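You operate a simulated robot arm through the tools that you are given. There is no shell and no other tool. Be economical: measure what you need, move in short steps, check, and stop when the job is done.

You run a simulated robot arm. Do the job below in one go: nothing can be reset, and whatever is moved stays where it is left.

JOB
Put things in order on the island worktop over the dishwasher. At the end: the water bottle (marked "Still Water") stands where the red juice carton (marked "Berry") stood; the clear cocoa shaker stands where the red small pegged bag (marked "NUTS") stood; the white lolly stick (marked "BAO") from the island worktop over the dishwasher is in the big grey bowl; the red juice carton from the island worktop over the dishwasher stands where the clear cocoa shaker stood; the red small pegged bag is on the grey tin (marked "PEGS"); whatever was shut is shut again. Leave all else as you found it, and nothing knocked over.

It is judged by the outcome, as a careful person would: the job done as asked, and still so three seconds after it is handed in. It fails if anything else is knocked over, pushed out of place, dropped, spilled or broken.

ROBOT AND FRAMES
A 7-joint arm with a two-finger parallel gripper, fixed in place. Base frame: the origin is at the foot of the arm, x ahead of it, y to its left, z up; the work surface is at about z = 0.92. Lengths are in m, angles in degrees, forces in N, time in s.
With the tool pointing down near the work surface it reaches from about 0.28 to 0.68 m from the base axis. Its first joint turns from -66.0 to 66.0 degrees. Payload 1.57 kg.
The tool frame sits at the grasp point between the pads (the TCP): z along the fingers, y along the line on which they close. The tips reach 0.03 m beyond it. Largest opening 0.11 m; finger width 0.024, thickness 0.012; the body of the gripper, 0.048 by 0.112 m, starts 0.078 m behind the TCP.
Orientation is that of the tool frame in the base frame, as a unit quaternion [x, y, z, w]. With the fingers straight down and closing along the base's y, the tool's x points along the base's -x, its y along +y and its z along -z.

CONTROLS
- The arm moves only by the tool send_rows. Its argument "rows" is a list of rows, each an object (a shift or turn left out is 0, a gripper value left out holds the last) with "linear": the shift along the base's x, y, z in m, a list of three; "rot": the turn, a rotation vector about the base's x, y, z in degrees, a list of three; "hand": the closure in counts, from 0 (fully open) to 255 (shut). In form: [{"linear": [x, y, z], "rot": [ax, ay, az], "hand": hand}, ...]. A call has 1 to 20 rows; each row is the pose to reach, as a shift and turn from the pose commanded when the call began. A row lasts 0.2 s, in which the tool goes at most 0.05 m and 8.6 degrees; a call with a longer step from one row to the next is refused whole, and so is a gripper value outside its range. A pose out of reach is approached as far as the arm can. The call stops where the force on the tool passes 40 N (or 10 N more than at its start, if that is more) or the arm is blocked; 0.2 s more then pass. Each finger travels about 0.108 m/s and halts on what it meets, pressing with about 31 N; the grip force reading is that of the motor and also rises with nothing between the fingers. The clock runs only during rows and for 0.2 s after the last one: add rows that repeat a pose to give the fingers time. The reply holds the time, the measured pose of the TCP, the force on the tool along the base axes, the opening and the grip force, in the units named above and with some noise.
- Cameras (640 x 400 px; columns grow to the right, rows downward): "scene" is fixed at [0.1504, -0.3771, 1.4213]; the picture's right is [0.91, -0.42, 0.00], its down [-0.17, -0.37, -0.91] and it looks along [0.38, 0.83, -0.40] (base axes); focal length 296 px, centre (320, 200). "wrist" rides on the gripper at [0.07, 0.016, -0.141] in the tool frame; the picture's right is [-0.23, 0.97, 0.00], its down [-0.86, -0.20, -0.48] and it looks along [-0.47, -0.11, 0.88] (tool axes); focal length 222 px, centre (320, 200). There is no depth. A picture from a camera that has moved, and an enlarged one, comes with that camera's place and axes in the base frame and with its lens.
- snapshot(camera): a new picture of that camera. It takes no simulated time.
- close_up(camera, box): a new picture of the part [left, top, right, bottom] of that camera's present view, enlarged. It takes no simulated time.
- hand_in(): hands the job in; it is judged then, once.

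Go step by step. Nothing tells you positions but the pictures and the camera data: compare them with the known pose of the tool, close in by small moves and look again before you grip or let go. The budget is 120 turns and 64 pictures, counting those below and the enlarged ones. Unless the task says otherwise, let go and move clear before handing in, and close with one line.

The tools are called after "Call:" as a command line: name --argument value ..., lists and objects as JSON in quotes. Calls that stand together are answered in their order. send_rows: Moves the arm, as the interface text tells. Its arguments: {"type":"object","properties":{"rows":{"type":"array","items":{"type":"object","properties":{"linear":{"type":"array","items":{"type":"number"}},"rot":{"type":"array","items":{"type":"number"}},"hand":{"type":"number"}}}}},"required":["rows"]} The other tools are called the same way: snapshot (camera) takes a picture; close_up (camera, box) takes an enlarged picture of a part of a camera's view; hand_in () hands the job in.

At the start:

```text
time: 0.0
ee_pos: [0.3157, 0.2511, 1.2847]
orientation: [0.0, 1.0, 0.0, 0.0]
force: [-0.3, 0.5, -0.6]
grip_width: 0.1103
gripper_force: 0.0
```

scene: 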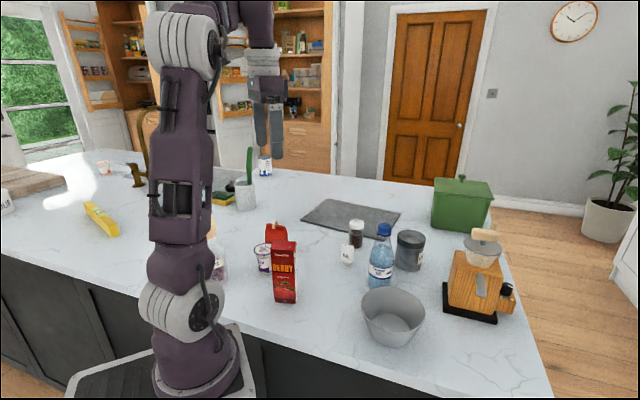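
wrist: 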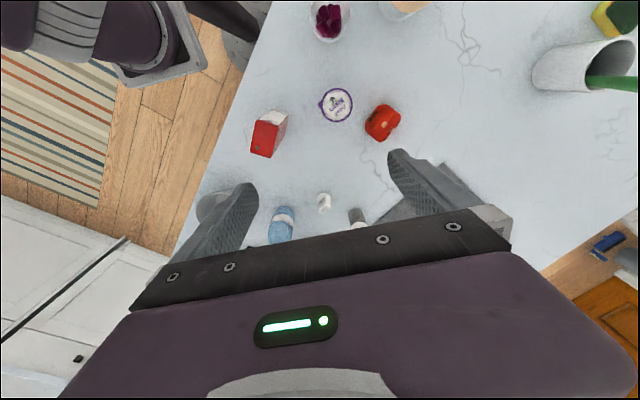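

I see the carton, bottle, shaker, tin, bowl and a small white item in front of the arm; I'll look closer to identify each.

Call:
close_up --camera "scene" --box '[200, 200, 360, 300]'

Call:
close_up --camera "scene" --box '[320, 200, 520, 325]'

Call:
close_up --camera "wrist" --box '[180, 0, 480, 250]'

```text
4.00 times, centred on (280, 250) of scene
camera zoom: at [0.1504, -0.3771, 1.4213], right [0.91, -0.42, 0.0], down [-0.17, -0.37, -0.91], along [0.38, 0.83, -0.4], focal length 1184 px, centre (480, 0)
```

zoom: 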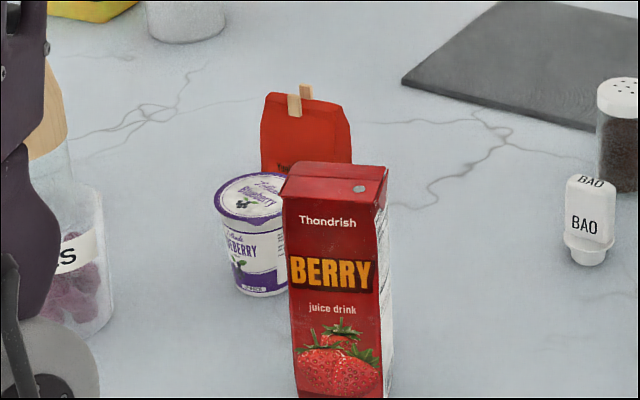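

```text
3.20 times, centred on (420, 262) of scene
camera zoom: at [0.1504, -0.3771, 1.4213], right [0.91, -0.42, 0.0], down [-0.17, -0.37, -0.91], along [0.38, 0.83, -0.4], focal length 947 px, centre (0, 0)
```

zoom: 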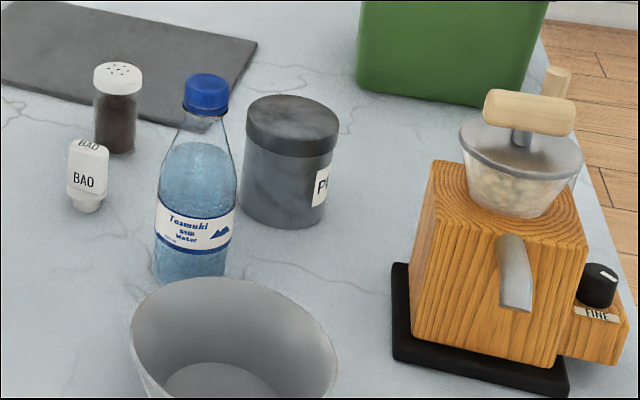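

```text
1.60 times, centred on (330, 125) of wrist
camera zoom: at [0.2453, 0.2675, 1.4263], right [0.23, 0.97, 0.0], down [0.86, -0.2, 0.48], along [0.47, -0.11, -0.88], focal length 355 px, centre (304, 320)
```

zoom: 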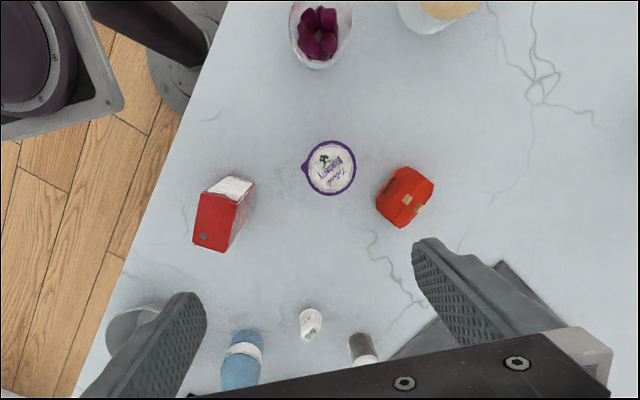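

The BAO item is near (0.51, 0.22), bottle (0.54, 0.12), shaker (0.58, 0.30), tin (0.67, 0.15), carton (0.31, 0.18), bag (0.36, 0.40) and bowl (0.48, -0.02). I'll move forward at height to get a second view of the far items.

Call:
send_rows --rows '[{"linear": [0.04, -0.015, 0]}, {"linear": [0.08, -0.03, 0]}, {"linear": [0.12, -0.04, 0]}, {"linear": [0.16, -0.05, 0]}, {"linear": [0.185, -0.05, 0]}, {"linear": [0.185, -0.05, 0]}]'

Call:
snapshot --camera "wrist"

Call:
snapshot --camera "scene"

```text
time: 1.4
ee_pos: [0.4907, 0.1906, 1.2754]
orientation: [0.0, 1.0, 0.0, 0.0]
force: [0.2, 1.0, -0.4]
grip_width: 0.11
gripper_force: 0.1
out of reach, approached as far as the arm can: row 5, 6
```

```text
58 pictures are left
camera wrist: at [0.4203, 0.2062, 1.4164], right [0.23, 0.97, 0.0], down [0.86, -0.2, 0.48], along [0.47, -0.11, -0.88], focal length 222 px, centre (320, 200)
```

wrist: 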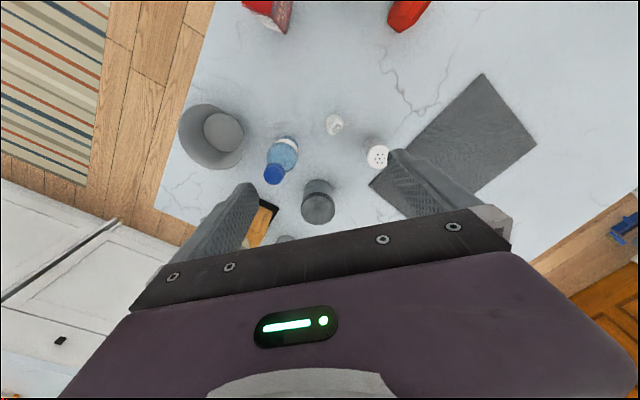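

```text
57 pictures are left
```

scene: 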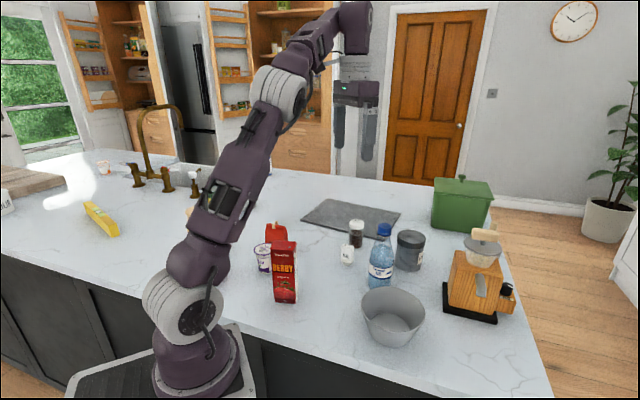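

The estimates agree between views. I'll go down above the BAO item and look at its orientation.

Call:
send_rows --rows '[{"linear": [0.005, 0.01, -0.04], "hand": 60}, {"linear": [0.008, 0.015, -0.08]}, {"linear": [0.008, 0.015, -0.12]}, {"linear": [0.008, 0.015, -0.16]}, {"linear": [0.008, 0.015, -0.18]}, {"linear": [0.008, 0.015, -0.18]}]'

Call:
snapshot --camera "wrist"

Call:
close_up --camera "scene" --box '[300, 180, 460, 280]'

```text
time: 2.8
ee_pos: [0.4979, 0.2061, 1.0975]
orientation: [0.0, 1.0, 0.0, 0.0]
force: [-0.7, 0.6, 0.1]
grip_width: 0.0843
gripper_force: 0.1
```

```text
56 pictures are left
camera wrist: at [0.4268, 0.2209, 1.2377], right [0.23, 0.97, 0.0], down [0.86, -0.2, 0.48], along [0.47, -0.11, -0.88], focal length 222 px, centre (320, 200)
```

wrist: 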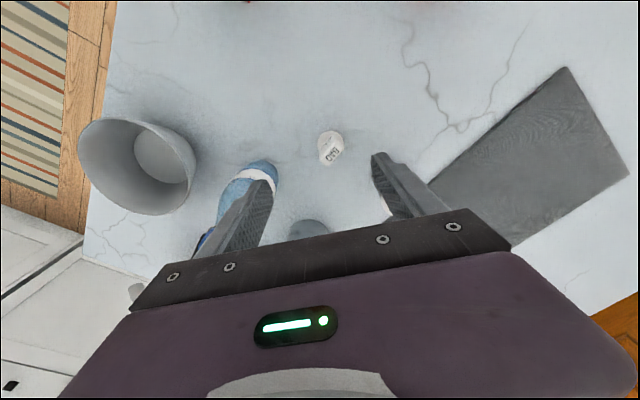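

```text
4.00 times, centred on (380, 230) of scene
camera zoom: at [0.1504, -0.3771, 1.4213], right [0.91, -0.42, 0.0], down [-0.17, -0.37, -0.91], along [0.38, 0.83, -0.4], focal length 1184 px, centre (80, 80)
```

zoom: 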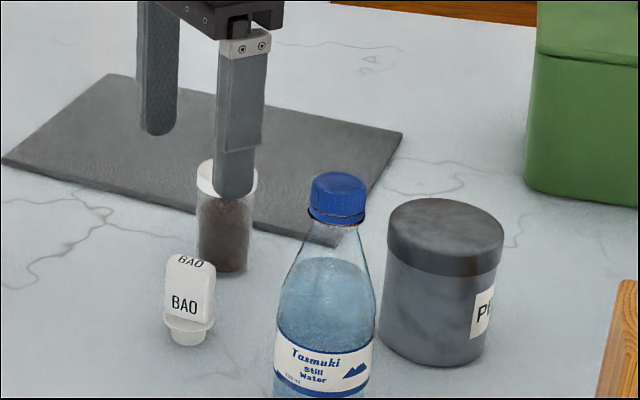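

The fingers hang just over BAO's area. I'll zoom the wrist view on BAO to see its thickness and orientation.

Call:
close_up --camera "wrist" --box '[280, 110, 380, 180]'

Call:
close_up --camera "scene" --box '[330, 235, 362, 270]'

```text
5.71 times, centred on (330, 145) of wrist
camera zoom: at [0.4268, 0.2209, 1.2377], right [0.23, 0.97, 0.0], down [0.86, -0.2, 0.48], along [0.47, -0.11, -0.88], focal length 1269 px, centre (263, 514)
```

zoom: 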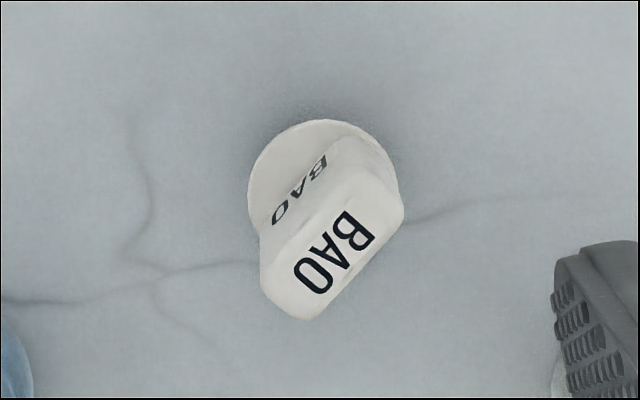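

```text
11.43 times, centred on (346, 252) of scene
camera zoom: at [0.1504, -0.3771, 1.4213], right [0.91, -0.42, 0.0], down [-0.17, -0.37, -0.91], along [0.38, 0.83, -0.4], focal length 3382 px, centre (23, -400)
```

zoom: 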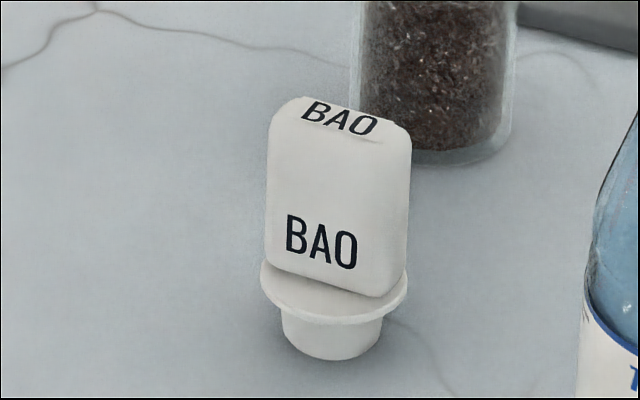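

BAO is a slab on a flanged foot, centre about (0.504, 0.217), top z≈0.99, its thin axis pointing along (0.82, 0.57). I'll turn the gripper by -55° and lower part way, then check.

Call:
send_rows --rows '[{"linear": [0.006, 0.011, 0], "rot": [0, 0, -8]}, {"linear": [0.006, 0.011, 0], "rot": [0, 0, -16]}, {"linear": [0.006, 0.011, 0], "rot": [0, 0, -24]}, {"linear": [0.006, 0.011, 0], "rot": [0, 0, -32]}, {"linear": [0.006, 0.011, -0.01], "rot": [0, 0, -40]}, {"linear": [0.006, 0.011, -0.02], "rot": [0, 0, -48]}, {"linear": [0.006, 0.011, -0.04], "rot": [0, 0, -55]}, {"linear": [0.006, 0.011, -0.06], "rot": [0, 0, -55]}, {"linear": [0.006, 0.011, -0.06], "rot": [0, 0, -55]}]'

Call:
snapshot --camera "wrist"

Call:
close_up --camera "scene" --box '[300, 180, 420, 280]'

```text
time: 4.8
ee_pos: [0.5036, 0.2166, 1.0382]
orientation: [0.462, 0.887, 0.0, 0.0]
force: [-0.6, -0.1, -0.2]
grip_width: 0.0841
gripper_force: 0.0
```

```text
52 pictures are left
camera wrist: at [0.4768, 0.2834, 1.1806], right [0.93, 0.37, 0.0], down [0.33, -0.81, 0.48], along [0.18, -0.44, -0.88], focal length 222 px, centre (320, 200)
```

wrist: 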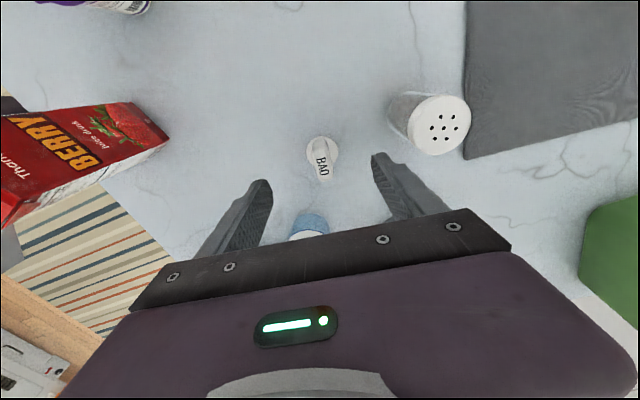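

```text
4.00 times, centred on (360, 230) of scene
camera zoom: at [0.1504, -0.3771, 1.4213], right [0.91, -0.42, 0.0], down [-0.17, -0.37, -0.91], along [0.38, 0.83, -0.4], focal length 1184 px, centre (160, 80)
```

zoom: 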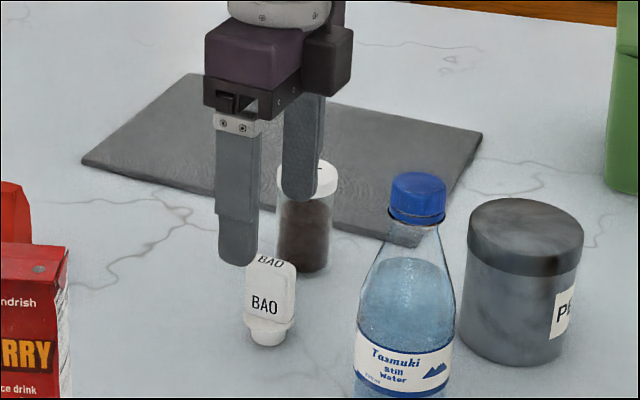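

Well aligned. I'll lower and close.

Call:
send_rows --rows '[{"linear": [0, 0.002, -0.02]}, {"linear": [0, 0.002, -0.04]}, {"linear": [0, 0.002, -0.054]}, {"linear": [0, 0.002, -0.054], "hand": 255}, {"linear": [0, 0.002, -0.054]}, {"linear": [0, 0.002, -0.054]}, {"linear": [0, 0.002, -0.054]}]'

Call:
close_up --camera "scene" --box '[300, 180, 420, 280]'

```text
time: 6.4
ee_pos: [0.5059, 0.2188, 0.9834]
orientation: [0.46, 0.888, 0.0, 0.0]
force: [0.2, 0.1, 0.7]
grip_width: 0.0144
gripper_force: 30.2
```

```text
4.00 times, centred on (360, 230) of scene
camera zoom: at [0.1504, -0.3771, 1.4213], right [0.91, -0.42, 0.0], down [-0.17, -0.37, -0.91], along [0.38, 0.83, -0.4], focal length 1184 px, centre (160, 80)
```

zoom: 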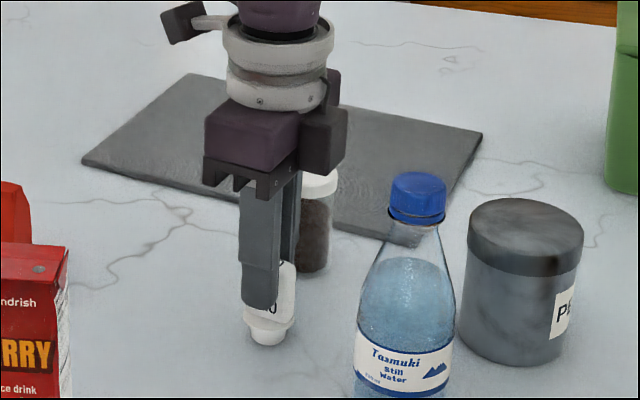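

Gripped at 14 mm. I'll lift straight up and check what comes with it.

Call:
send_rows --rows '[{"linear": [0, 0, 0.02]}, {"linear": [0, 0, 0.05]}, {"linear": [0, 0, 0.09]}, {"linear": [0, 0, 0.13]}, {"linear": [0, 0, 0.17]}, {"linear": [0, 0, 0.17]}]'

Call:
snapshot --camera "scene"

```text
time: 7.8
ee_pos: [0.5066, 0.2168, 1.1505]
orientation: [0.462, 0.887, 0.0, 0.0]
force: [0.2, -0.1, -0.1]
grip_width: 0.0145
gripper_force: 31.0
```

```text
49 pictures are left
```

scene: 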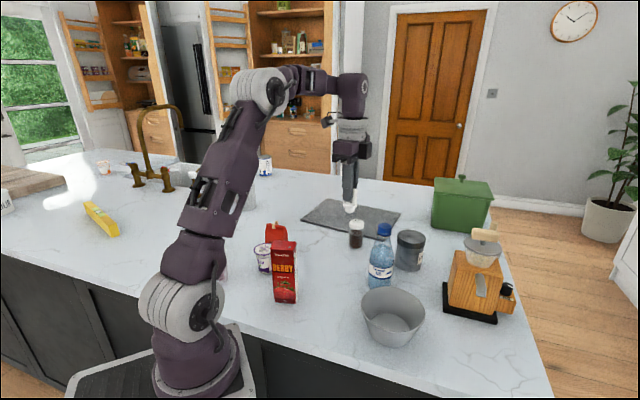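

The lolly is held whole. I'll carry it over behind the bottle side to above the bowl.

Call:
send_rows --rows '[{"linear": [-0.03, -0.01, 0.02]}, {"linear": [-0.045, -0.05, 0.02]}, {"linear": [-0.045, -0.1, 0.02]}, {"linear": [-0.045, -0.15, 0.02]}, {"linear": [-0.04, -0.19, 0.0]}, {"linear": [-0.036, -0.227, -0.03]}, {"linear": [-0.036, -0.227, -0.06]}, {"linear": [-0.036, -0.227, -0.06]}]'

Call:
snapshot --camera "wrist"

Call:
close_up --camera "scene" --box '[310, 220, 470, 360]'

```text
time: 9.6
ee_pos: [0.4689, -0.0076, 1.0954]
orientation: [0.461, 0.887, 0.0, 0.0]
force: [0.2, -0.2, 0.2]
grip_width: 0.0146
gripper_force: 31.0
```

```text
48 pictures are left
camera wrist: at [0.4418, 0.0583, 1.236], right [0.93, 0.37, 0.0], down [0.33, -0.81, 0.48], along [0.18, -0.44, -0.88], focal length 222 px, centre (320, 200)
```

wrist: 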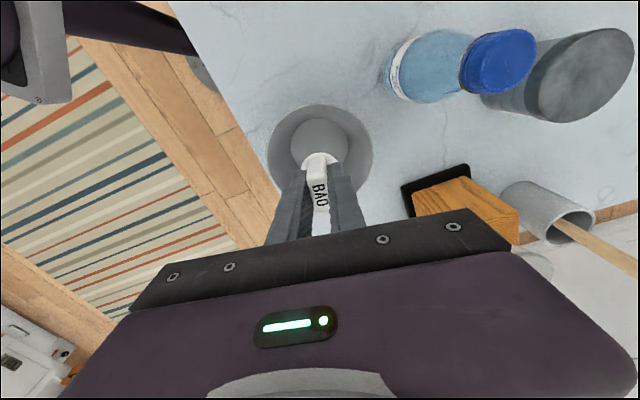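

```text
2.86 times, centred on (390, 290) of scene
camera zoom: at [0.1504, -0.3771, 1.4213], right [0.91, -0.42, 0.0], down [-0.17, -0.37, -0.91], along [0.38, 0.83, -0.4], focal length 845 px, centre (120, -57)
```

zoom: 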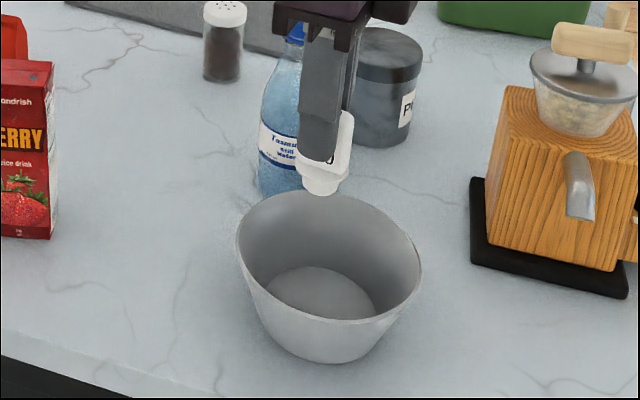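

Centred over the bowl within a few mm. I'll lower to just above the floor.

Call:
send_rows --rows '[{"linear": [0.002, -0.005, -0.03]}, {"linear": [0.002, -0.005, -0.06]}, {"linear": [0.002, -0.005, -0.085]}, {"linear": [0.002, -0.005, -0.098]}, {"linear": [0.002, -0.005, -0.104]}, {"linear": [0.002, -0.005, -0.104]}]'

Call:
close_up --camera "scene" --box '[310, 220, 470, 360]'

```text
time: 11.0
ee_pos: [0.4719, -0.0136, 0.9913]
orientation: [0.461, 0.887, 0.0, 0.001]
force: [-2.3, 0.5, 15.7]
grip_width: 0.0143
gripper_force: 31.3
```

```text
2.86 times, centred on (390, 290) of scene
camera zoom: at [0.1501, -0.377, 1.4214], right [0.91, -0.42, 0.0], down [-0.17, -0.37, -0.92], along [0.38, 0.83, -0.4], focal length 845 px, centre (120, -57)
```

zoom: 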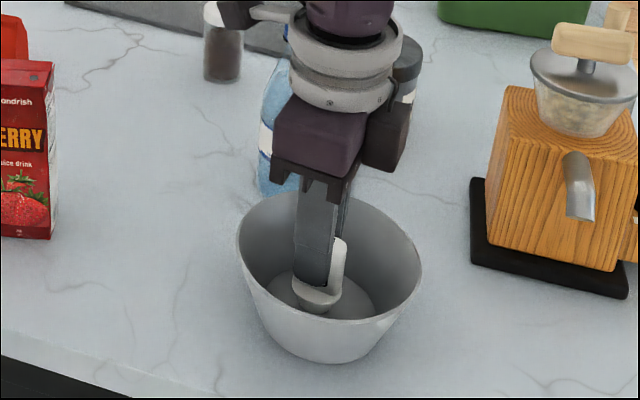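

It touches the bowl floor. I'll ease up a hair, open partly and withdraw.

Call:
send_rows --rows '[{"linear": [0, 0, 0.003]}, {"linear": [0, 0, 0.003], "hand": 165}, {"linear": [0, 0, 0.003]}, {"linear": [0, 0, 0.003]}, {"linear": [0, 0, 0.03]}, {"linear": [0, 0, 0.07]}, {"linear": [0, 0, 0.11]}, {"linear": [0, 0, 0.15]}, {"linear": [-0.03, 0, 0.19]}, {"linear": [-0.03, 0, 0.19]}]'

Call:
close_up --camera "scene" --box '[310, 200, 470, 340]'

```text
time: 13.2
ee_pos: [0.4395, -0.013, 1.1784]
orientation: [0.461, 0.887, 0.0, 0.0]
force: [-0.2, 0.4, -0.4]
grip_width: 0.0391
gripper_force: 0.0
```

```text
2.86 times, centred on (390, 270) of scene
camera zoom: at [0.1504, -0.3771, 1.4213], right [0.91, -0.42, 0.0], down [-0.17, -0.37, -0.91], along [0.38, 0.83, -0.4], focal length 845 px, centre (120, 0)
```

zoom: 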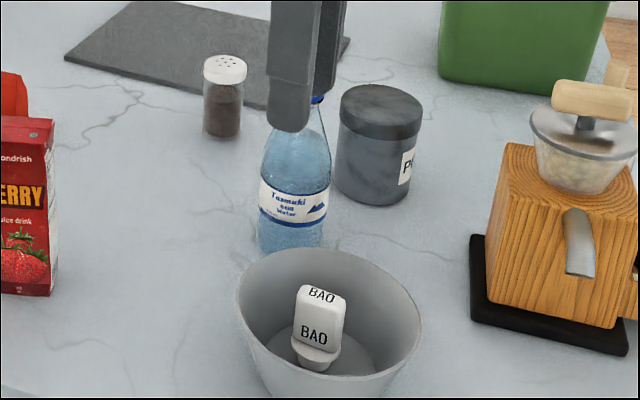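

BAO stands in the bowl. Now to the red bag: I'll move over it with the gripper turned back.

Call:
send_rows --rows '[{"linear": [-0.01, 0.043, 0.01], "rot": [0, 0, 7]}, {"linear": [-0.02, 0.086, 0.02], "rot": [0, 0, 14]}, {"linear": [-0.03, 0.129, 0.03], "rot": [0, 0, 21]}, {"linear": [-0.04, 0.172, 0.03], "rot": [0, 0, 28]}, {"linear": [-0.05, 0.215, 0.03], "rot": [0, 0, 35]}, {"linear": [-0.06, 0.258, 0.03], "rot": [0, 0, 42]}, {"linear": [-0.07, 0.301, 0.03], "rot": [0, 0, 49]}, {"linear": [-0.08, 0.344, 0.03], "rot": [0, 0, 55]}, {"linear": [-0.09, 0.38, 0.03], "rot": [0, 0, 55], "hand": 0}, {"linear": [-0.09, 0.39, 0.0], "rot": [0, 0, 55]}, {"linear": [-0.09, 0.39, 0.0], "rot": [0, 0, 55]}]'

Call:
snapshot --camera "wrist"

Call:
snapshot --camera "scene"

```text
time: 15.6
ee_pos: [0.3512, 0.3734, 1.1764]
orientation: [0.0, 1.0, 0.0, 0.0]
force: [0.1, -0.4, 0.2]
grip_width: 0.1098
gripper_force: 0.1
```

```text
44 pictures are left
camera wrist: at [0.2808, 0.3905, 1.3182], right [0.23, 0.97, 0.0], down [0.86, -0.2, 0.48], along [0.47, -0.11, -0.88], focal length 222 px, centre (320, 200)
```

wrist: 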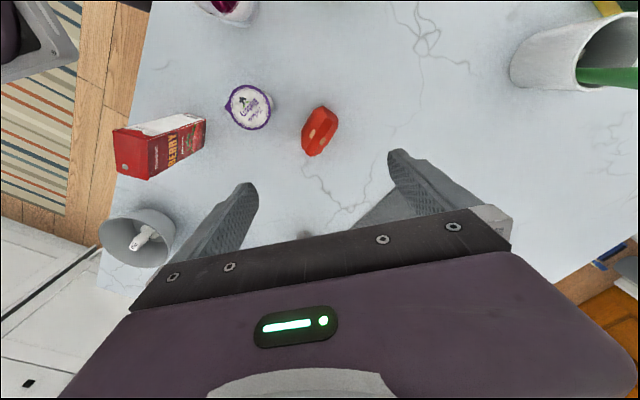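

```text
43 pictures are left
```

scene: 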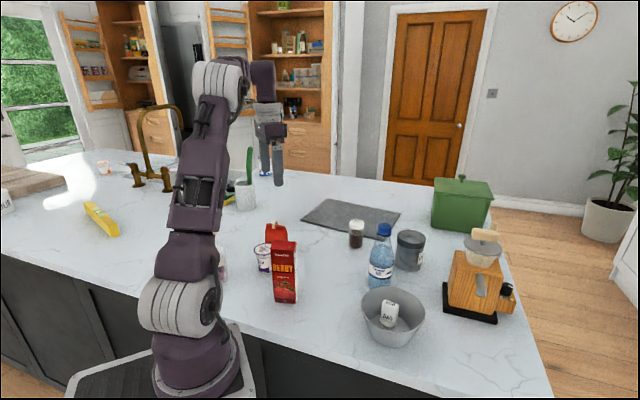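

The bag is almost right under the tool, near (0.351, 0.374). I'll zoom to see its shape.

Call:
close_up --camera "wrist" --box '[220, 80, 380, 180]'

Call:
close_up --camera "scene" --box '[240, 210, 320, 310]'

```text
4.00 times, centred on (300, 130) of wrist
camera zoom: at [0.2808, 0.3905, 1.3182], right [0.23, 0.97, 0.0], down [0.86, -0.2, 0.48], along [0.47, -0.11, -0.88], focal length 888 px, centre (400, 480)
```

zoom: 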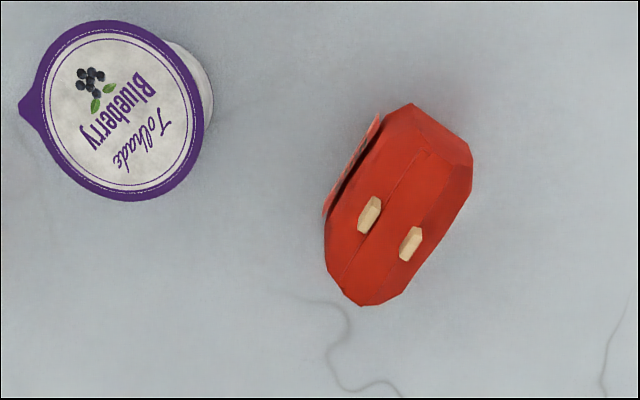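

```text
4.00 times, centred on (280, 260) of scene
camera zoom: at [0.1504, -0.377, 1.4213], right [0.91, -0.42, 0.0], down [-0.17, -0.37, -0.91], along [0.38, 0.83, -0.4], focal length 1184 px, centre (480, -40)
```

zoom: 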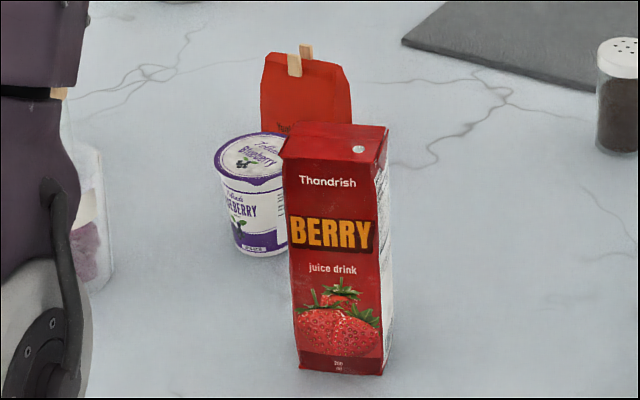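

The bag is centred about (0.351, 0.371), top z≈1.0, its thin axis at about 46° from x. Since the tin is near the reach limit, I'll grip with a 12° tilt about the closing axis so the bag ends upright there.

Call:
send_rows --rows '[{"linear": [0, -0.002, 0], "rot": [0, 0, -8], "hand": 85}, {"linear": [0, -0.002, 0], "rot": [0, 0, -16]}, {"linear": [0, -0.002, 0], "rot": [0, 0, -24]}, {"linear": [0, -0.002, -0.02], "rot": [0, 0, -32]}, {"linear": [0, -0.002, -0.04], "rot": [0, 0, -40]}, {"linear": [0, -0.002, -0.06], "rot": [0, 0, -44]}, {"linear": [0, -0.002, -0.08], "rot": [0, 0, -44]}, {"linear": [0, -0.002, -0.08], "rot": [0, 0, -44]}]'

Call:
send_rows --rows '[{"linear": [0, 0, 0], "rot": [-4.1, -4.3, 0]}, {"linear": [0, 0, 0], "rot": [-8.3, -8.6, 0]}, {"linear": [0, 0, 0], "rot": [-8.3, -8.6, 0]}]'

Call:
snapshot --camera "wrist"

Call:
snapshot --camera "scene"

```text
time: 17.4
ee_pos: [0.3521, 0.3749, 1.0976]
orientation: [0.375, 0.927, 0.0, 0.0]
force: [-0.3, 0.6, 0.5]
grip_width: 0.0736
gripper_force: 0.1
```

```text
time: 18.2
ee_pos: [0.3514, 0.3738, 1.0978]
orientation: [0.373, 0.922, -0.04, 0.097]
force: [0.1, -0.3, 0.2]
grip_width: 0.0734
gripper_force: 0.0
```

```text
40 pictures are left
camera wrist: at [0.2917, 0.453, 1.2222], right [0.84, 0.55, 0.05], down [0.39, -0.66, 0.65], along [0.38, -0.52, -0.76], focal length 222 px, centre (320, 200)
```

wrist: 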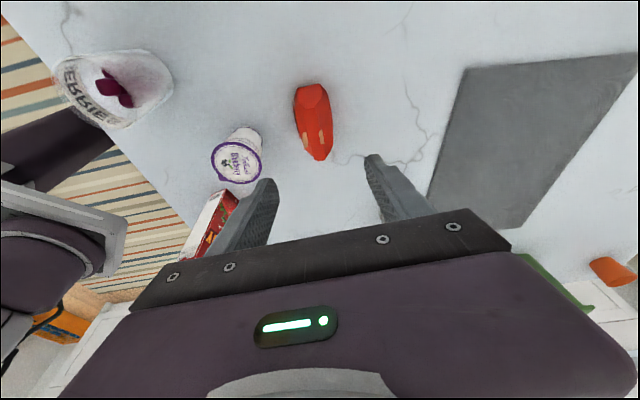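

```text
39 pictures are left
```

scene: 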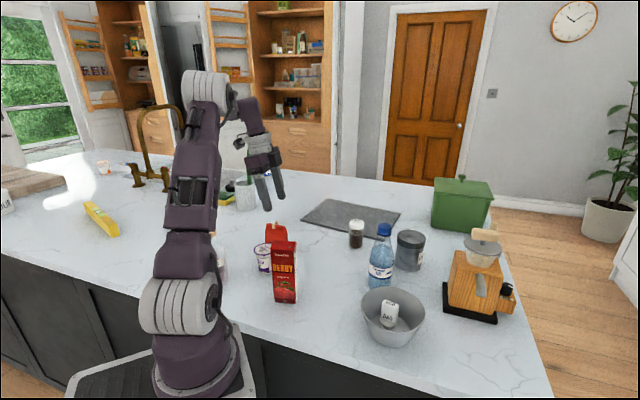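

The bag is centred between the fingers. Lowering and closing.

Call:
send_rows --rows '[{"linear": [-0.002, -0.001, -0.04]}, {"linear": [-0.002, -0.001, -0.08]}, {"linear": [-0.002, -0.001, -0.11]}, {"linear": [-0.002, -0.001, -0.135]}, {"linear": [-0.002, -0.001, -0.135]}]'

Call:
close_up --camera "wrist" --box '[200, 60, 440, 250]'

```text
time: 19.4
ee_pos: [0.3507, 0.3741, 0.9611]
orientation: [0.372, 0.922, -0.039, 0.098]
force: [-0.3, 0.5, 0.1]
grip_width: 0.0733
gripper_force: 0.0
```

```text
2.11 times, centred on (320, 155) of wrist
camera zoom: at [0.2912, 0.4532, 1.0855], right [0.84, 0.55, 0.05], down [0.39, -0.66, 0.65], along [0.38, -0.52, -0.76], focal length 468 px, centre (320, 295)
```

zoom: 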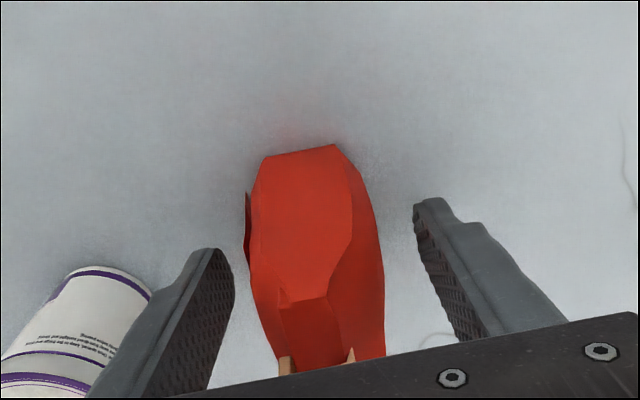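

The bag sits square between the pads and is centred. Closing.

Call:
send_rows --rows '[{"hand": 255}, {"hand": 255}, {"hand": 255}, {"hand": 255}, {"hand": 255}]'

Call:
send_rows --rows '[{"linear": [0, 0, 0.02]}, {"linear": [0, 0, 0.05]}, {"linear": [0, 0, 0.09]}, {"linear": [0, 0, 0.13]}, {"linear": [0, 0, 0.16]}, {"linear": [0, 0, 0.16]}]'

Call:
snapshot --camera "wrist"

Call:
snapshot --camera "scene"

```text
time: 20.6
ee_pos: [0.3519, 0.3741, 0.9618]
orientation: [0.372, 0.922, -0.038, 0.097]
force: [0.6, -0.8, -0.5]
grip_width: 0.0412
gripper_force: 30.8
```

```text
time: 22.0
ee_pos: [0.3509, 0.3713, 1.1209]
orientation: [0.373, 0.922, -0.04, 0.097]
force: [-0.1, 0.5, -0.3]
grip_width: 0.0407
gripper_force: 30.7
```

```text
37 pictures are left
camera wrist: at [0.291, 0.4506, 1.2453], right [0.84, 0.55, 0.05], down [0.39, -0.66, 0.65], along [0.38, -0.52, -0.76], focal length 222 px, centre (320, 200)
```

wrist: 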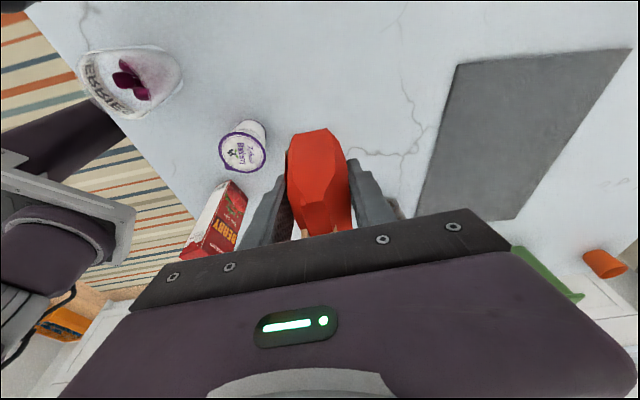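

```text
36 pictures are left
```

scene: 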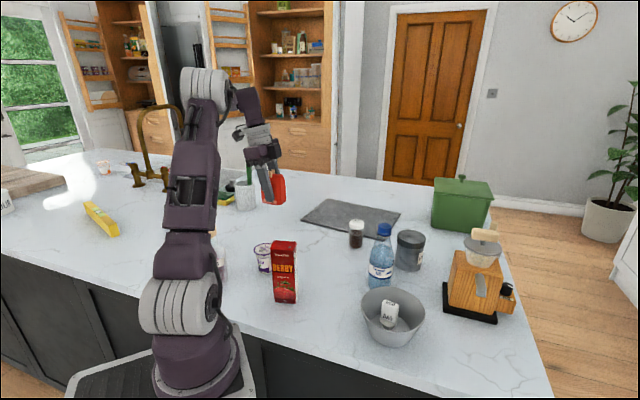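

The bag is held; its spot was (0.350, 0.373). I'll carry it toward the tin, turning 57°, stopping short of it.

Call:
send_rows --rows '[{"linear": [0.03, -0.02, 0.005], "rot": [0, 0, 7]}, {"linear": [0.06, -0.04, 0.005], "rot": [0, 0, 14]}, {"linear": [0.095, -0.065, 0.005], "rot": [0, 0, 21]}, {"linear": [0.13, -0.09, 0.005], "rot": [0, 0, 28]}, {"linear": [0.165, -0.115, 0.005], "rot": [0, 0, 35]}, {"linear": [0.2, -0.14, 0.005], "rot": [0, 0, 42]}, {"linear": [0.23, -0.17, 0.005], "rot": [0, 0, 49]}, {"linear": [0.25, -0.2, 0.005], "rot": [0, 0, 57]}, {"linear": [0.25, -0.21, 0.005], "rot": [0, 0, 57]}, {"linear": [0.25, -0.21, 0.005], "rot": [0, 0, 57]}]'

Call:
snapshot --camera "wrist"

Call:
snapshot --camera "scene"

```text
time: 24.2
ee_pos: [0.5988, 0.1623, 1.1285]
orientation: [-0.114, 0.988, 0.012, 0.104]
force: [-1.0, 0.0, -0.9]
grip_width: 0.0411
gripper_force: 31.4
```

```text
35 pictures are left
camera wrist: at [0.4992, 0.1557, 1.2527], right [0.0, 1.0, 0.05], down [0.76, -0.03, 0.65], along [0.65, 0.04, -0.76], focal length 222 px, centre (320, 200)
```

wrist: 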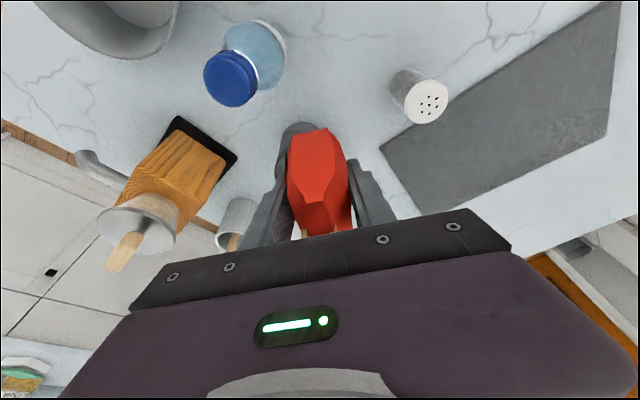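

```text
34 pictures are left
```

scene: 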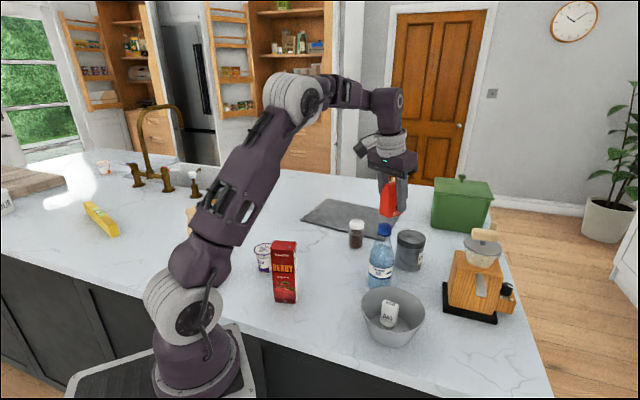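

On track. I'll move out over the tin at this height and look.

Call:
send_rows --rows '[{"linear": [0.03, -0.007, 0]}, {"linear": [0.061, -0.014, -0.01]}, {"linear": [0.061, -0.014, -0.02]}, {"linear": [0.061, -0.014, -0.02]}]'

Call:
snapshot --camera "wrist"

Call:
close_up --camera "scene" --box '[340, 170, 500, 280]'

```text
time: 25.2
ee_pos: [0.6597, 0.1461, 1.1087]
orientation: [-0.112, 0.988, 0.011, 0.104]
force: [-0.3, 0.0, -1.3]
grip_width: 0.0411
gripper_force: 30.4
```

```text
33 pictures are left
camera wrist: at [0.5595, 0.1402, 1.2326], right [0.0, 1.0, 0.05], down [0.76, -0.03, 0.65], along [0.65, 0.04, -0.76], focal length 222 px, centre (320, 200)
```

wrist: 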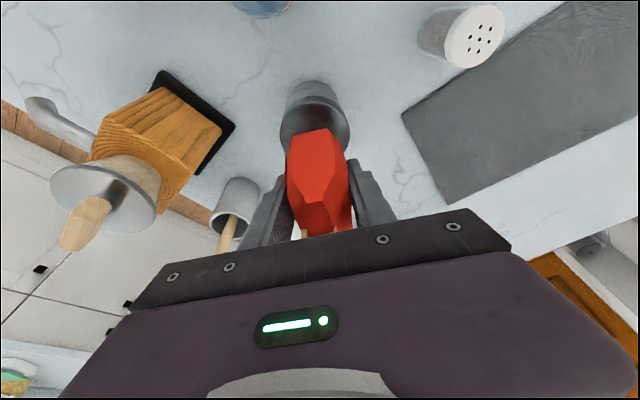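

```text
3.64 times, centred on (420, 225) of scene
camera zoom: at [0.1504, -0.3771, 1.4213], right [0.91, -0.42, 0.0], down [-0.17, -0.37, -0.91], along [0.38, 0.83, -0.4], focal length 1076 px, centre (-44, 109)
```

zoom: 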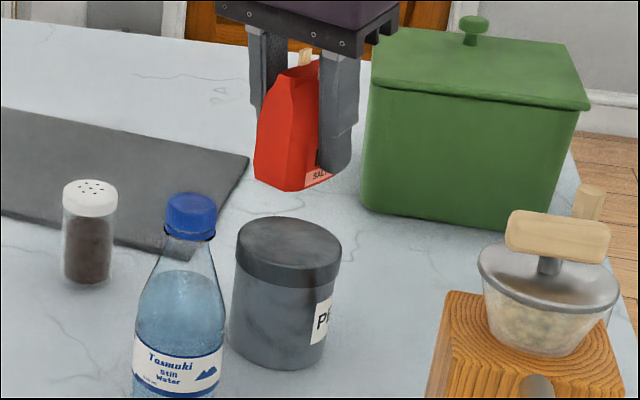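

The bag hangs above the tin; I'll zoom the wrist view to check the centring along x.

Call:
close_up --camera "wrist" --box '[250, 60, 410, 160]'

```text
4.00 times, centred on (330, 110) of wrist
camera zoom: at [0.5595, 0.1402, 1.2326], right [0.0, 1.0, 0.05], down [0.76, -0.03, 0.65], along [0.65, 0.04, -0.76], focal length 888 px, centre (280, 560)
```

zoom: 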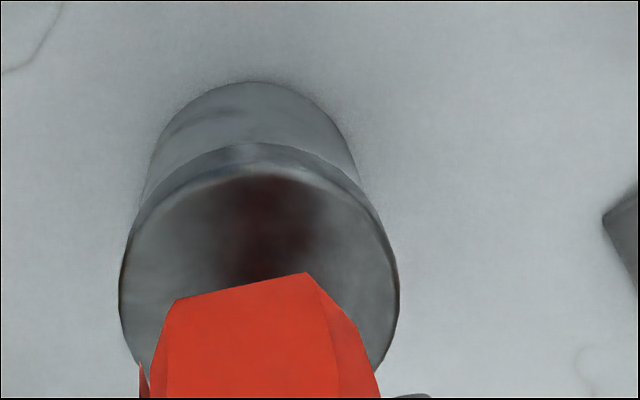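

The tin's centre is about (0.665, 0.149), top ≈1.004. I'll shift a few mm and lower to just above contact.

Call:
send_rows --rows '[{"linear": [0.005, 0.003, -0.02]}, {"linear": [0.005, 0.003, -0.04]}, {"linear": [0.005, 0.003, -0.055]}, {"linear": [0.005, 0.003, -0.058]}, {"linear": [0.005, 0.003, -0.058]}]'

Call:
close_up --camera "scene" --box '[340, 170, 500, 280]'

```text
time: 26.4
ee_pos: [0.6662, 0.1494, 1.0524]
orientation: [-0.112, 0.988, 0.012, 0.107]
force: [2.5, -1.9, 24.0]
grip_width: 0.0413
gripper_force: 31.3
```

```text
3.64 times, centred on (420, 225) of scene
camera zoom: at [0.1499, -0.3772, 1.4213], right [0.91, -0.42, 0.0], down [-0.17, -0.37, -0.92], along [0.38, 0.83, -0.4], focal length 1076 px, centre (-44, 109)
```

zoom: 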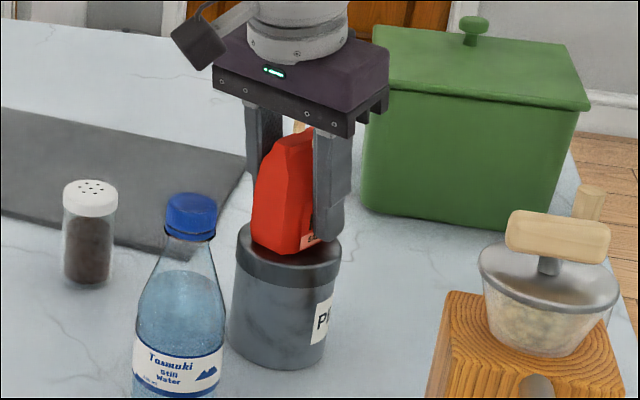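

Contact made (24 N), bag well on the tin. Easing up 2 mm, opening and rising.

Call:
send_rows --rows '[{"linear": [0, 0, 0.003]}, {"linear": [0, 0, 0.003], "hand": 140}, {"linear": [0, 0, 0.003], "hand": 100}, {"linear": [0, 0, 0.003]}, {"linear": [0, 0, 0.003]}]'

Call:
close_up --camera "scene" --box '[340, 170, 500, 280]'

```text
time: 27.6
ee_pos: [0.6647, 0.1497, 1.0535]
orientation: [-0.113, 0.988, 0.012, 0.104]
force: [-0.2, -0.8, -0.9]
grip_width: 0.0666
gripper_force: 0.1
```

```text
3.64 times, centred on (420, 225) of scene
camera zoom: at [0.1504, -0.3771, 1.4213], right [0.91, -0.42, 0.0], down [-0.17, -0.37, -0.91], along [0.38, 0.83, -0.4], focal length 1076 px, centre (-44, 109)
```

zoom: 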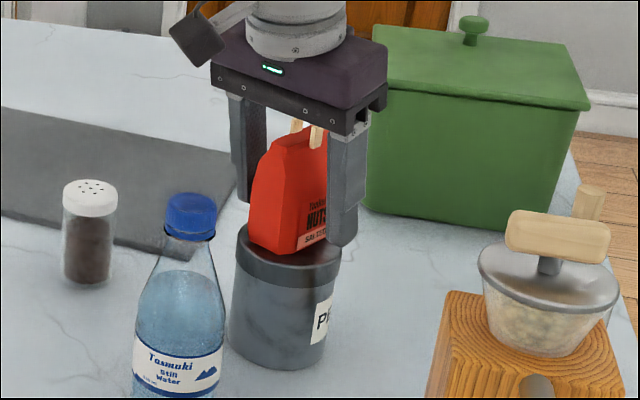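

The bag stands on the tin. I'll rise, back off a little, and move toward the shaker, staying clear of the bottle.

Call:
send_rows --rows '[{"linear": [0, 0, 0.03]}, {"linear": [0, 0, 0.06]}, {"linear": [-0.02, -0.004, 0.085]}, {"linear": [-0.045, -0.01, 0.11]}, {"linear": [-0.06, 0.02, 0.12]}, {"linear": [-0.08, 0.06, 0.12]}, {"linear": [-0.1, 0.1, 0.12]}, {"linear": [-0.11, 0.135, 0.12]}, {"linear": [-0.11, 0.135, 0.12]}]'

Call:
send_rows --rows '[{"rot": [-1.4, 5.8, 0]}, {"rot": [-2.7, 11.7, 0]}, {"rot": [-2.7, 11.7, 0]}]'

Call:
snapshot --camera "wrist"

Call:
snapshot --camera "scene"

```text
time: 29.6
ee_pos: [0.5535, 0.2905, 1.1751]
orientation: [-0.113, 0.988, 0.013, 0.104]
force: [0.3, 0.1, -0.2]
grip_width: 0.067
gripper_force: 0.2
```

```text
time: 30.4
ee_pos: [0.54, 0.2682, 1.1654]
orientation: [-0.114, 0.993, 0.0, 0.0]
force: [0.9, 1.1, -0.9]
grip_width: 0.067
gripper_force: 0.0
out of reach, approached as far as the arm can: row 2, 3
```

```text
28 pictures are left
camera wrist: at [0.4692, 0.2689, 1.3064], right [0.0, 1.0, 0.0], down [0.88, 0.0, 0.48], along [0.48, 0.0, -0.88], focal length 222 px, centre (320, 200)
```

wrist: 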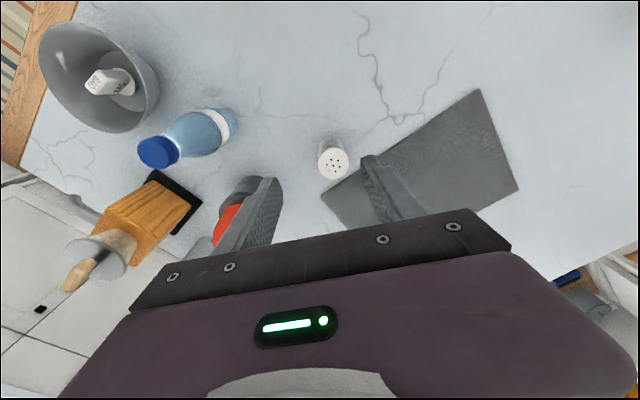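

```text
27 pictures are left
```

scene: 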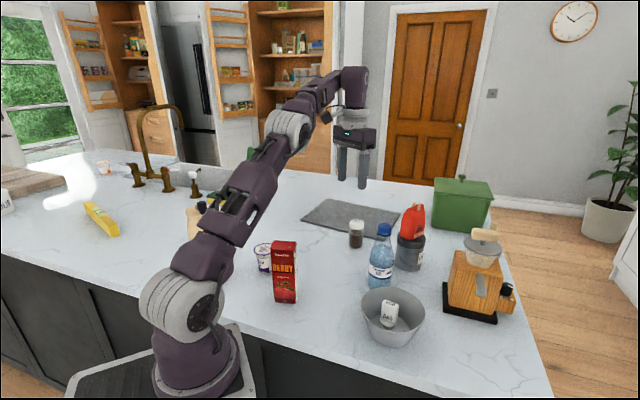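

The shaker is at about (0.574, 0.288), upright, board edge clear. I'll come down just above it.

Call:
send_rows --rows '[{"linear": [0.01, 0.008, -0.03]}, {"linear": [0.025, 0.016, -0.06]}, {"linear": [0.034, 0.02, -0.09]}, {"linear": [0.034, 0.02, -0.115]}, {"linear": [0.034, 0.02, -0.115]}]'

Call:
snapshot --camera "wrist"

Call:
close_up --camera "scene" --box '[310, 170, 430, 270]'

```text
time: 31.6
ee_pos: [0.5745, 0.2879, 1.0508]
orientation: [-0.114, 0.994, 0.0, 0.001]
force: [-0.3, 0.7, 0.9]
grip_width: 0.0668
gripper_force: 0.1
```

```text
26 pictures are left
camera wrist: at [0.5034, 0.2877, 1.1919], right [0.0, 1.0, 0.0], down [0.88, 0.0, 0.48], along [0.48, 0.0, -0.88], focal length 222 px, centre (320, 200)
```

wrist: 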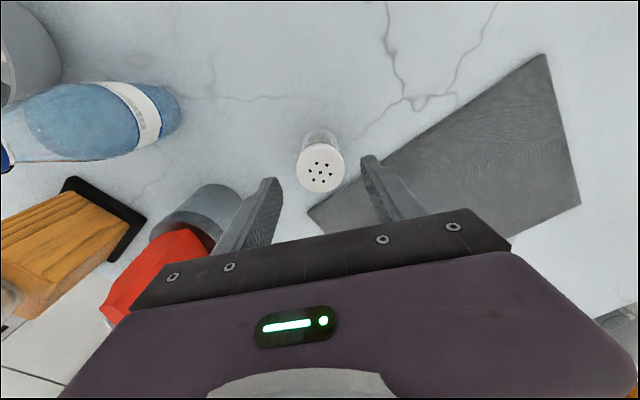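

```text
4.00 times, centred on (370, 220) of scene
camera zoom: at [0.1504, -0.3771, 1.4213], right [0.91, -0.42, 0.0], down [-0.17, -0.37, -0.91], along [0.38, 0.83, -0.4], focal length 1184 px, centre (120, 120)
```

zoom: 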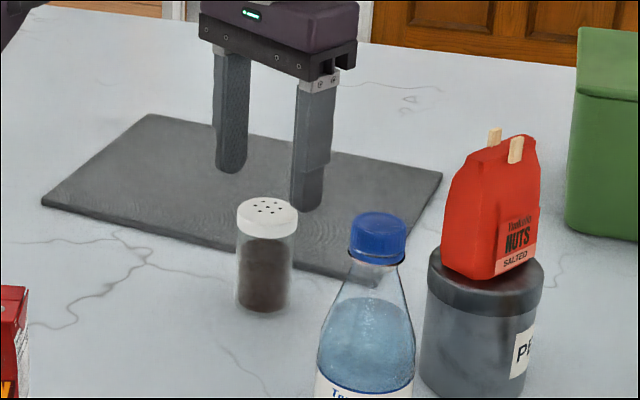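

Centred. Lowering and closing on the shaker's body.

Call:
send_rows --rows '[{"linear": [-0.001, 0.001, -0.04]}, {"linear": [-0.001, 0.001, -0.07]}, {"linear": [-0.001, 0.001, -0.09]}, {"linear": [-0.001, 0.001, -0.09]}, {"linear": [-0.001, 0.001, -0.09], "hand": 255}, {"linear": [-0.001, 0.001, -0.09]}, {"linear": [-0.001, 0.001, -0.09]}, {"linear": [-0.001, 0.001, -0.09]}]'

Call:
close_up --camera "scene" --box '[310, 170, 430, 270]'

```text
time: 33.4
ee_pos: [0.5756, 0.2907, 0.9594]
orientation: [-0.113, 0.994, 0.0, 0.001]
force: [0.5, 0.5, -0.7]
grip_width: 0.0426
gripper_force: 31.1
```

```text
4.00 times, centred on (370, 220) of scene
camera zoom: at [0.1504, -0.377, 1.4213], right [0.91, -0.42, 0.0], down [-0.17, -0.37, -0.91], along [0.38, 0.83, -0.4], focal length 1184 px, centre (120, 120)
```

zoom: 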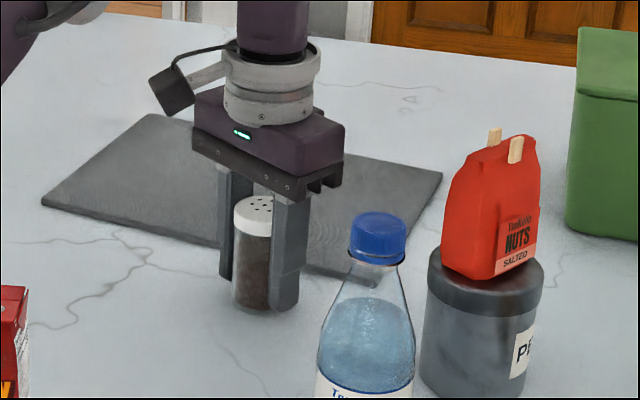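

Held at 43 mm; its spot is (0.574, 0.289). Lifting and carrying it to the bag's spot (0.350, 0.373).

Call:
send_rows --rows '[{"linear": [0, 0, 0.02]}, {"linear": [0, 0, 0.06]}, {"linear": [0, 0, 0.1]}, {"linear": [-0.04, 0.015, 0.12]}, {"linear": [-0.08, 0.03, 0.12]}, {"linear": [-0.12, 0.045, 0.12]}, {"linear": [-0.16, 0.06, 0.12]}, {"linear": [-0.2, 0.075, 0.12]}, {"linear": [-0.225, 0.083, 0.11]}, {"linear": [-0.225, 0.083, 0.08]}, {"linear": [-0.225, 0.083, 0.04]}, {"linear": [-0.225, 0.083, 0.04]}]'

Call:
snapshot --camera "wrist"

Call:
snapshot --camera "scene"

```text
time: 36.0
ee_pos: [0.3515, 0.371, 0.9981]
orientation: [-0.113, 0.994, 0.0, 0.0]
force: [0.4, -0.4, -0.5]
grip_width: 0.0427
gripper_force: 30.5
```

```text
23 pictures are left
camera wrist: at [0.2799, 0.3701, 1.1393], right [0.0, 1.0, 0.0], down [0.88, 0.0, 0.48], along [0.48, 0.0, -0.88], focal length 222 px, centre (320, 200)
```

wrist: 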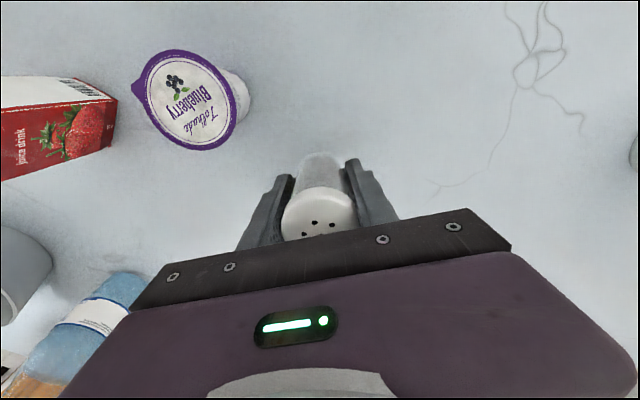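

```text
22 pictures are left
```

scene: 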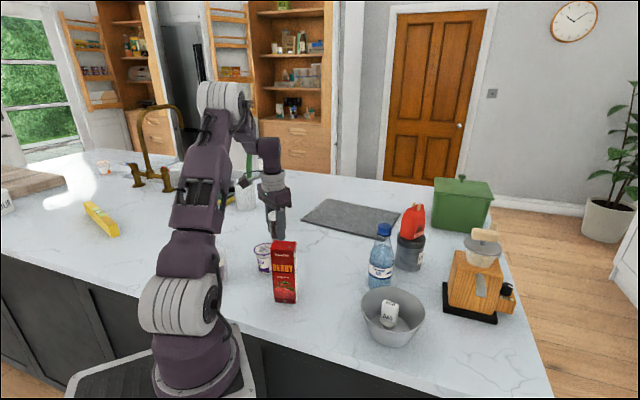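

Right above the bag's old spot and clear of the yoghurt. Lowering, releasing and rising.

Call:
send_rows --rows '[{"linear": [-0.001, 0.001, -0.02]}, {"linear": [-0.001, 0.001, -0.032]}, {"linear": [-0.001, 0.001, -0.038]}, {"linear": [-0.001, 0.001, -0.038]}, {"linear": [-0.001, 0.001, -0.037], "hand": 150}, {"linear": [-0.001, 0.001, -0.037], "hand": 90}, {"linear": [-0.001, 0.001, -0.037]}, {"linear": [-0.001, 0.001, -0.037]}]'

Call:
send_rows --rows '[{"linear": [0, 0, 0.04]}, {"linear": [0, 0, 0.08]}, {"linear": [0, 0, 0.12]}, {"linear": [0, 0, 0.16]}, {"linear": [-0.005, -0.04, 0.2]}, {"linear": [-0.01, -0.08, 0.21]}, {"linear": [-0.01, -0.12, 0.21]}, {"linear": [-0.02, -0.16, 0.21]}, {"linear": [-0.02, -0.17, 0.21]}, {"linear": [-0.02, -0.17, 0.21]}]'

Call:
snapshot --camera "wrist"

Call:
snapshot --camera "scene"

```text
time: 37.8
ee_pos: [0.3479, 0.3734, 0.9613]
orientation: [-0.113, 0.994, 0.0, 0.0]
force: [0.7, -0.7, 0.3]
grip_width: 0.071
gripper_force: 0.2
```

```text
refused: row 5 steps farther than a row can; nothing moved
```

```text
21 pictures are left
camera wrist: at [0.2762, 0.3727, 1.1033], right [0.0, 1.0, 0.0], down [0.88, 0.0, 0.48], along [0.48, 0.0, -0.88], focal length 222 px, centre (320, 200)
```

wrist: 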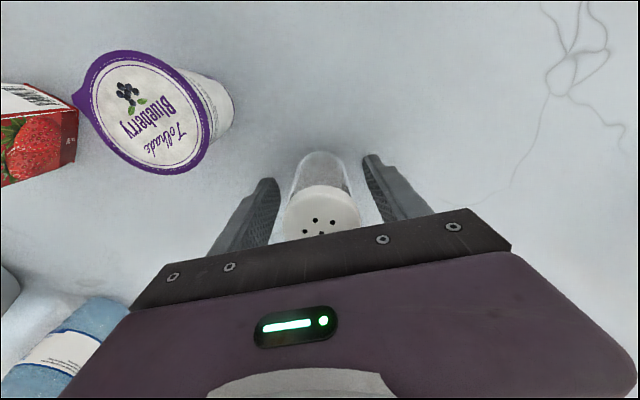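

```text
20 pictures are left
```

scene: 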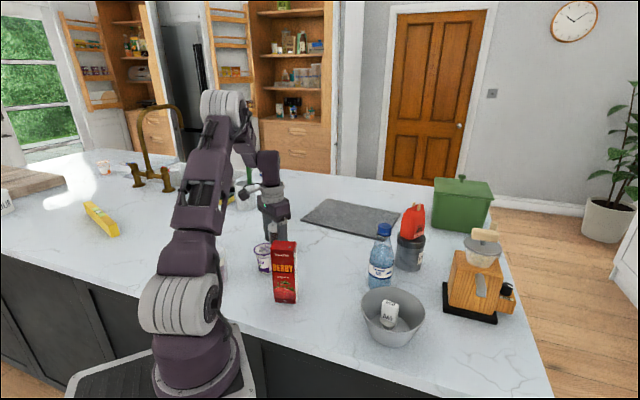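

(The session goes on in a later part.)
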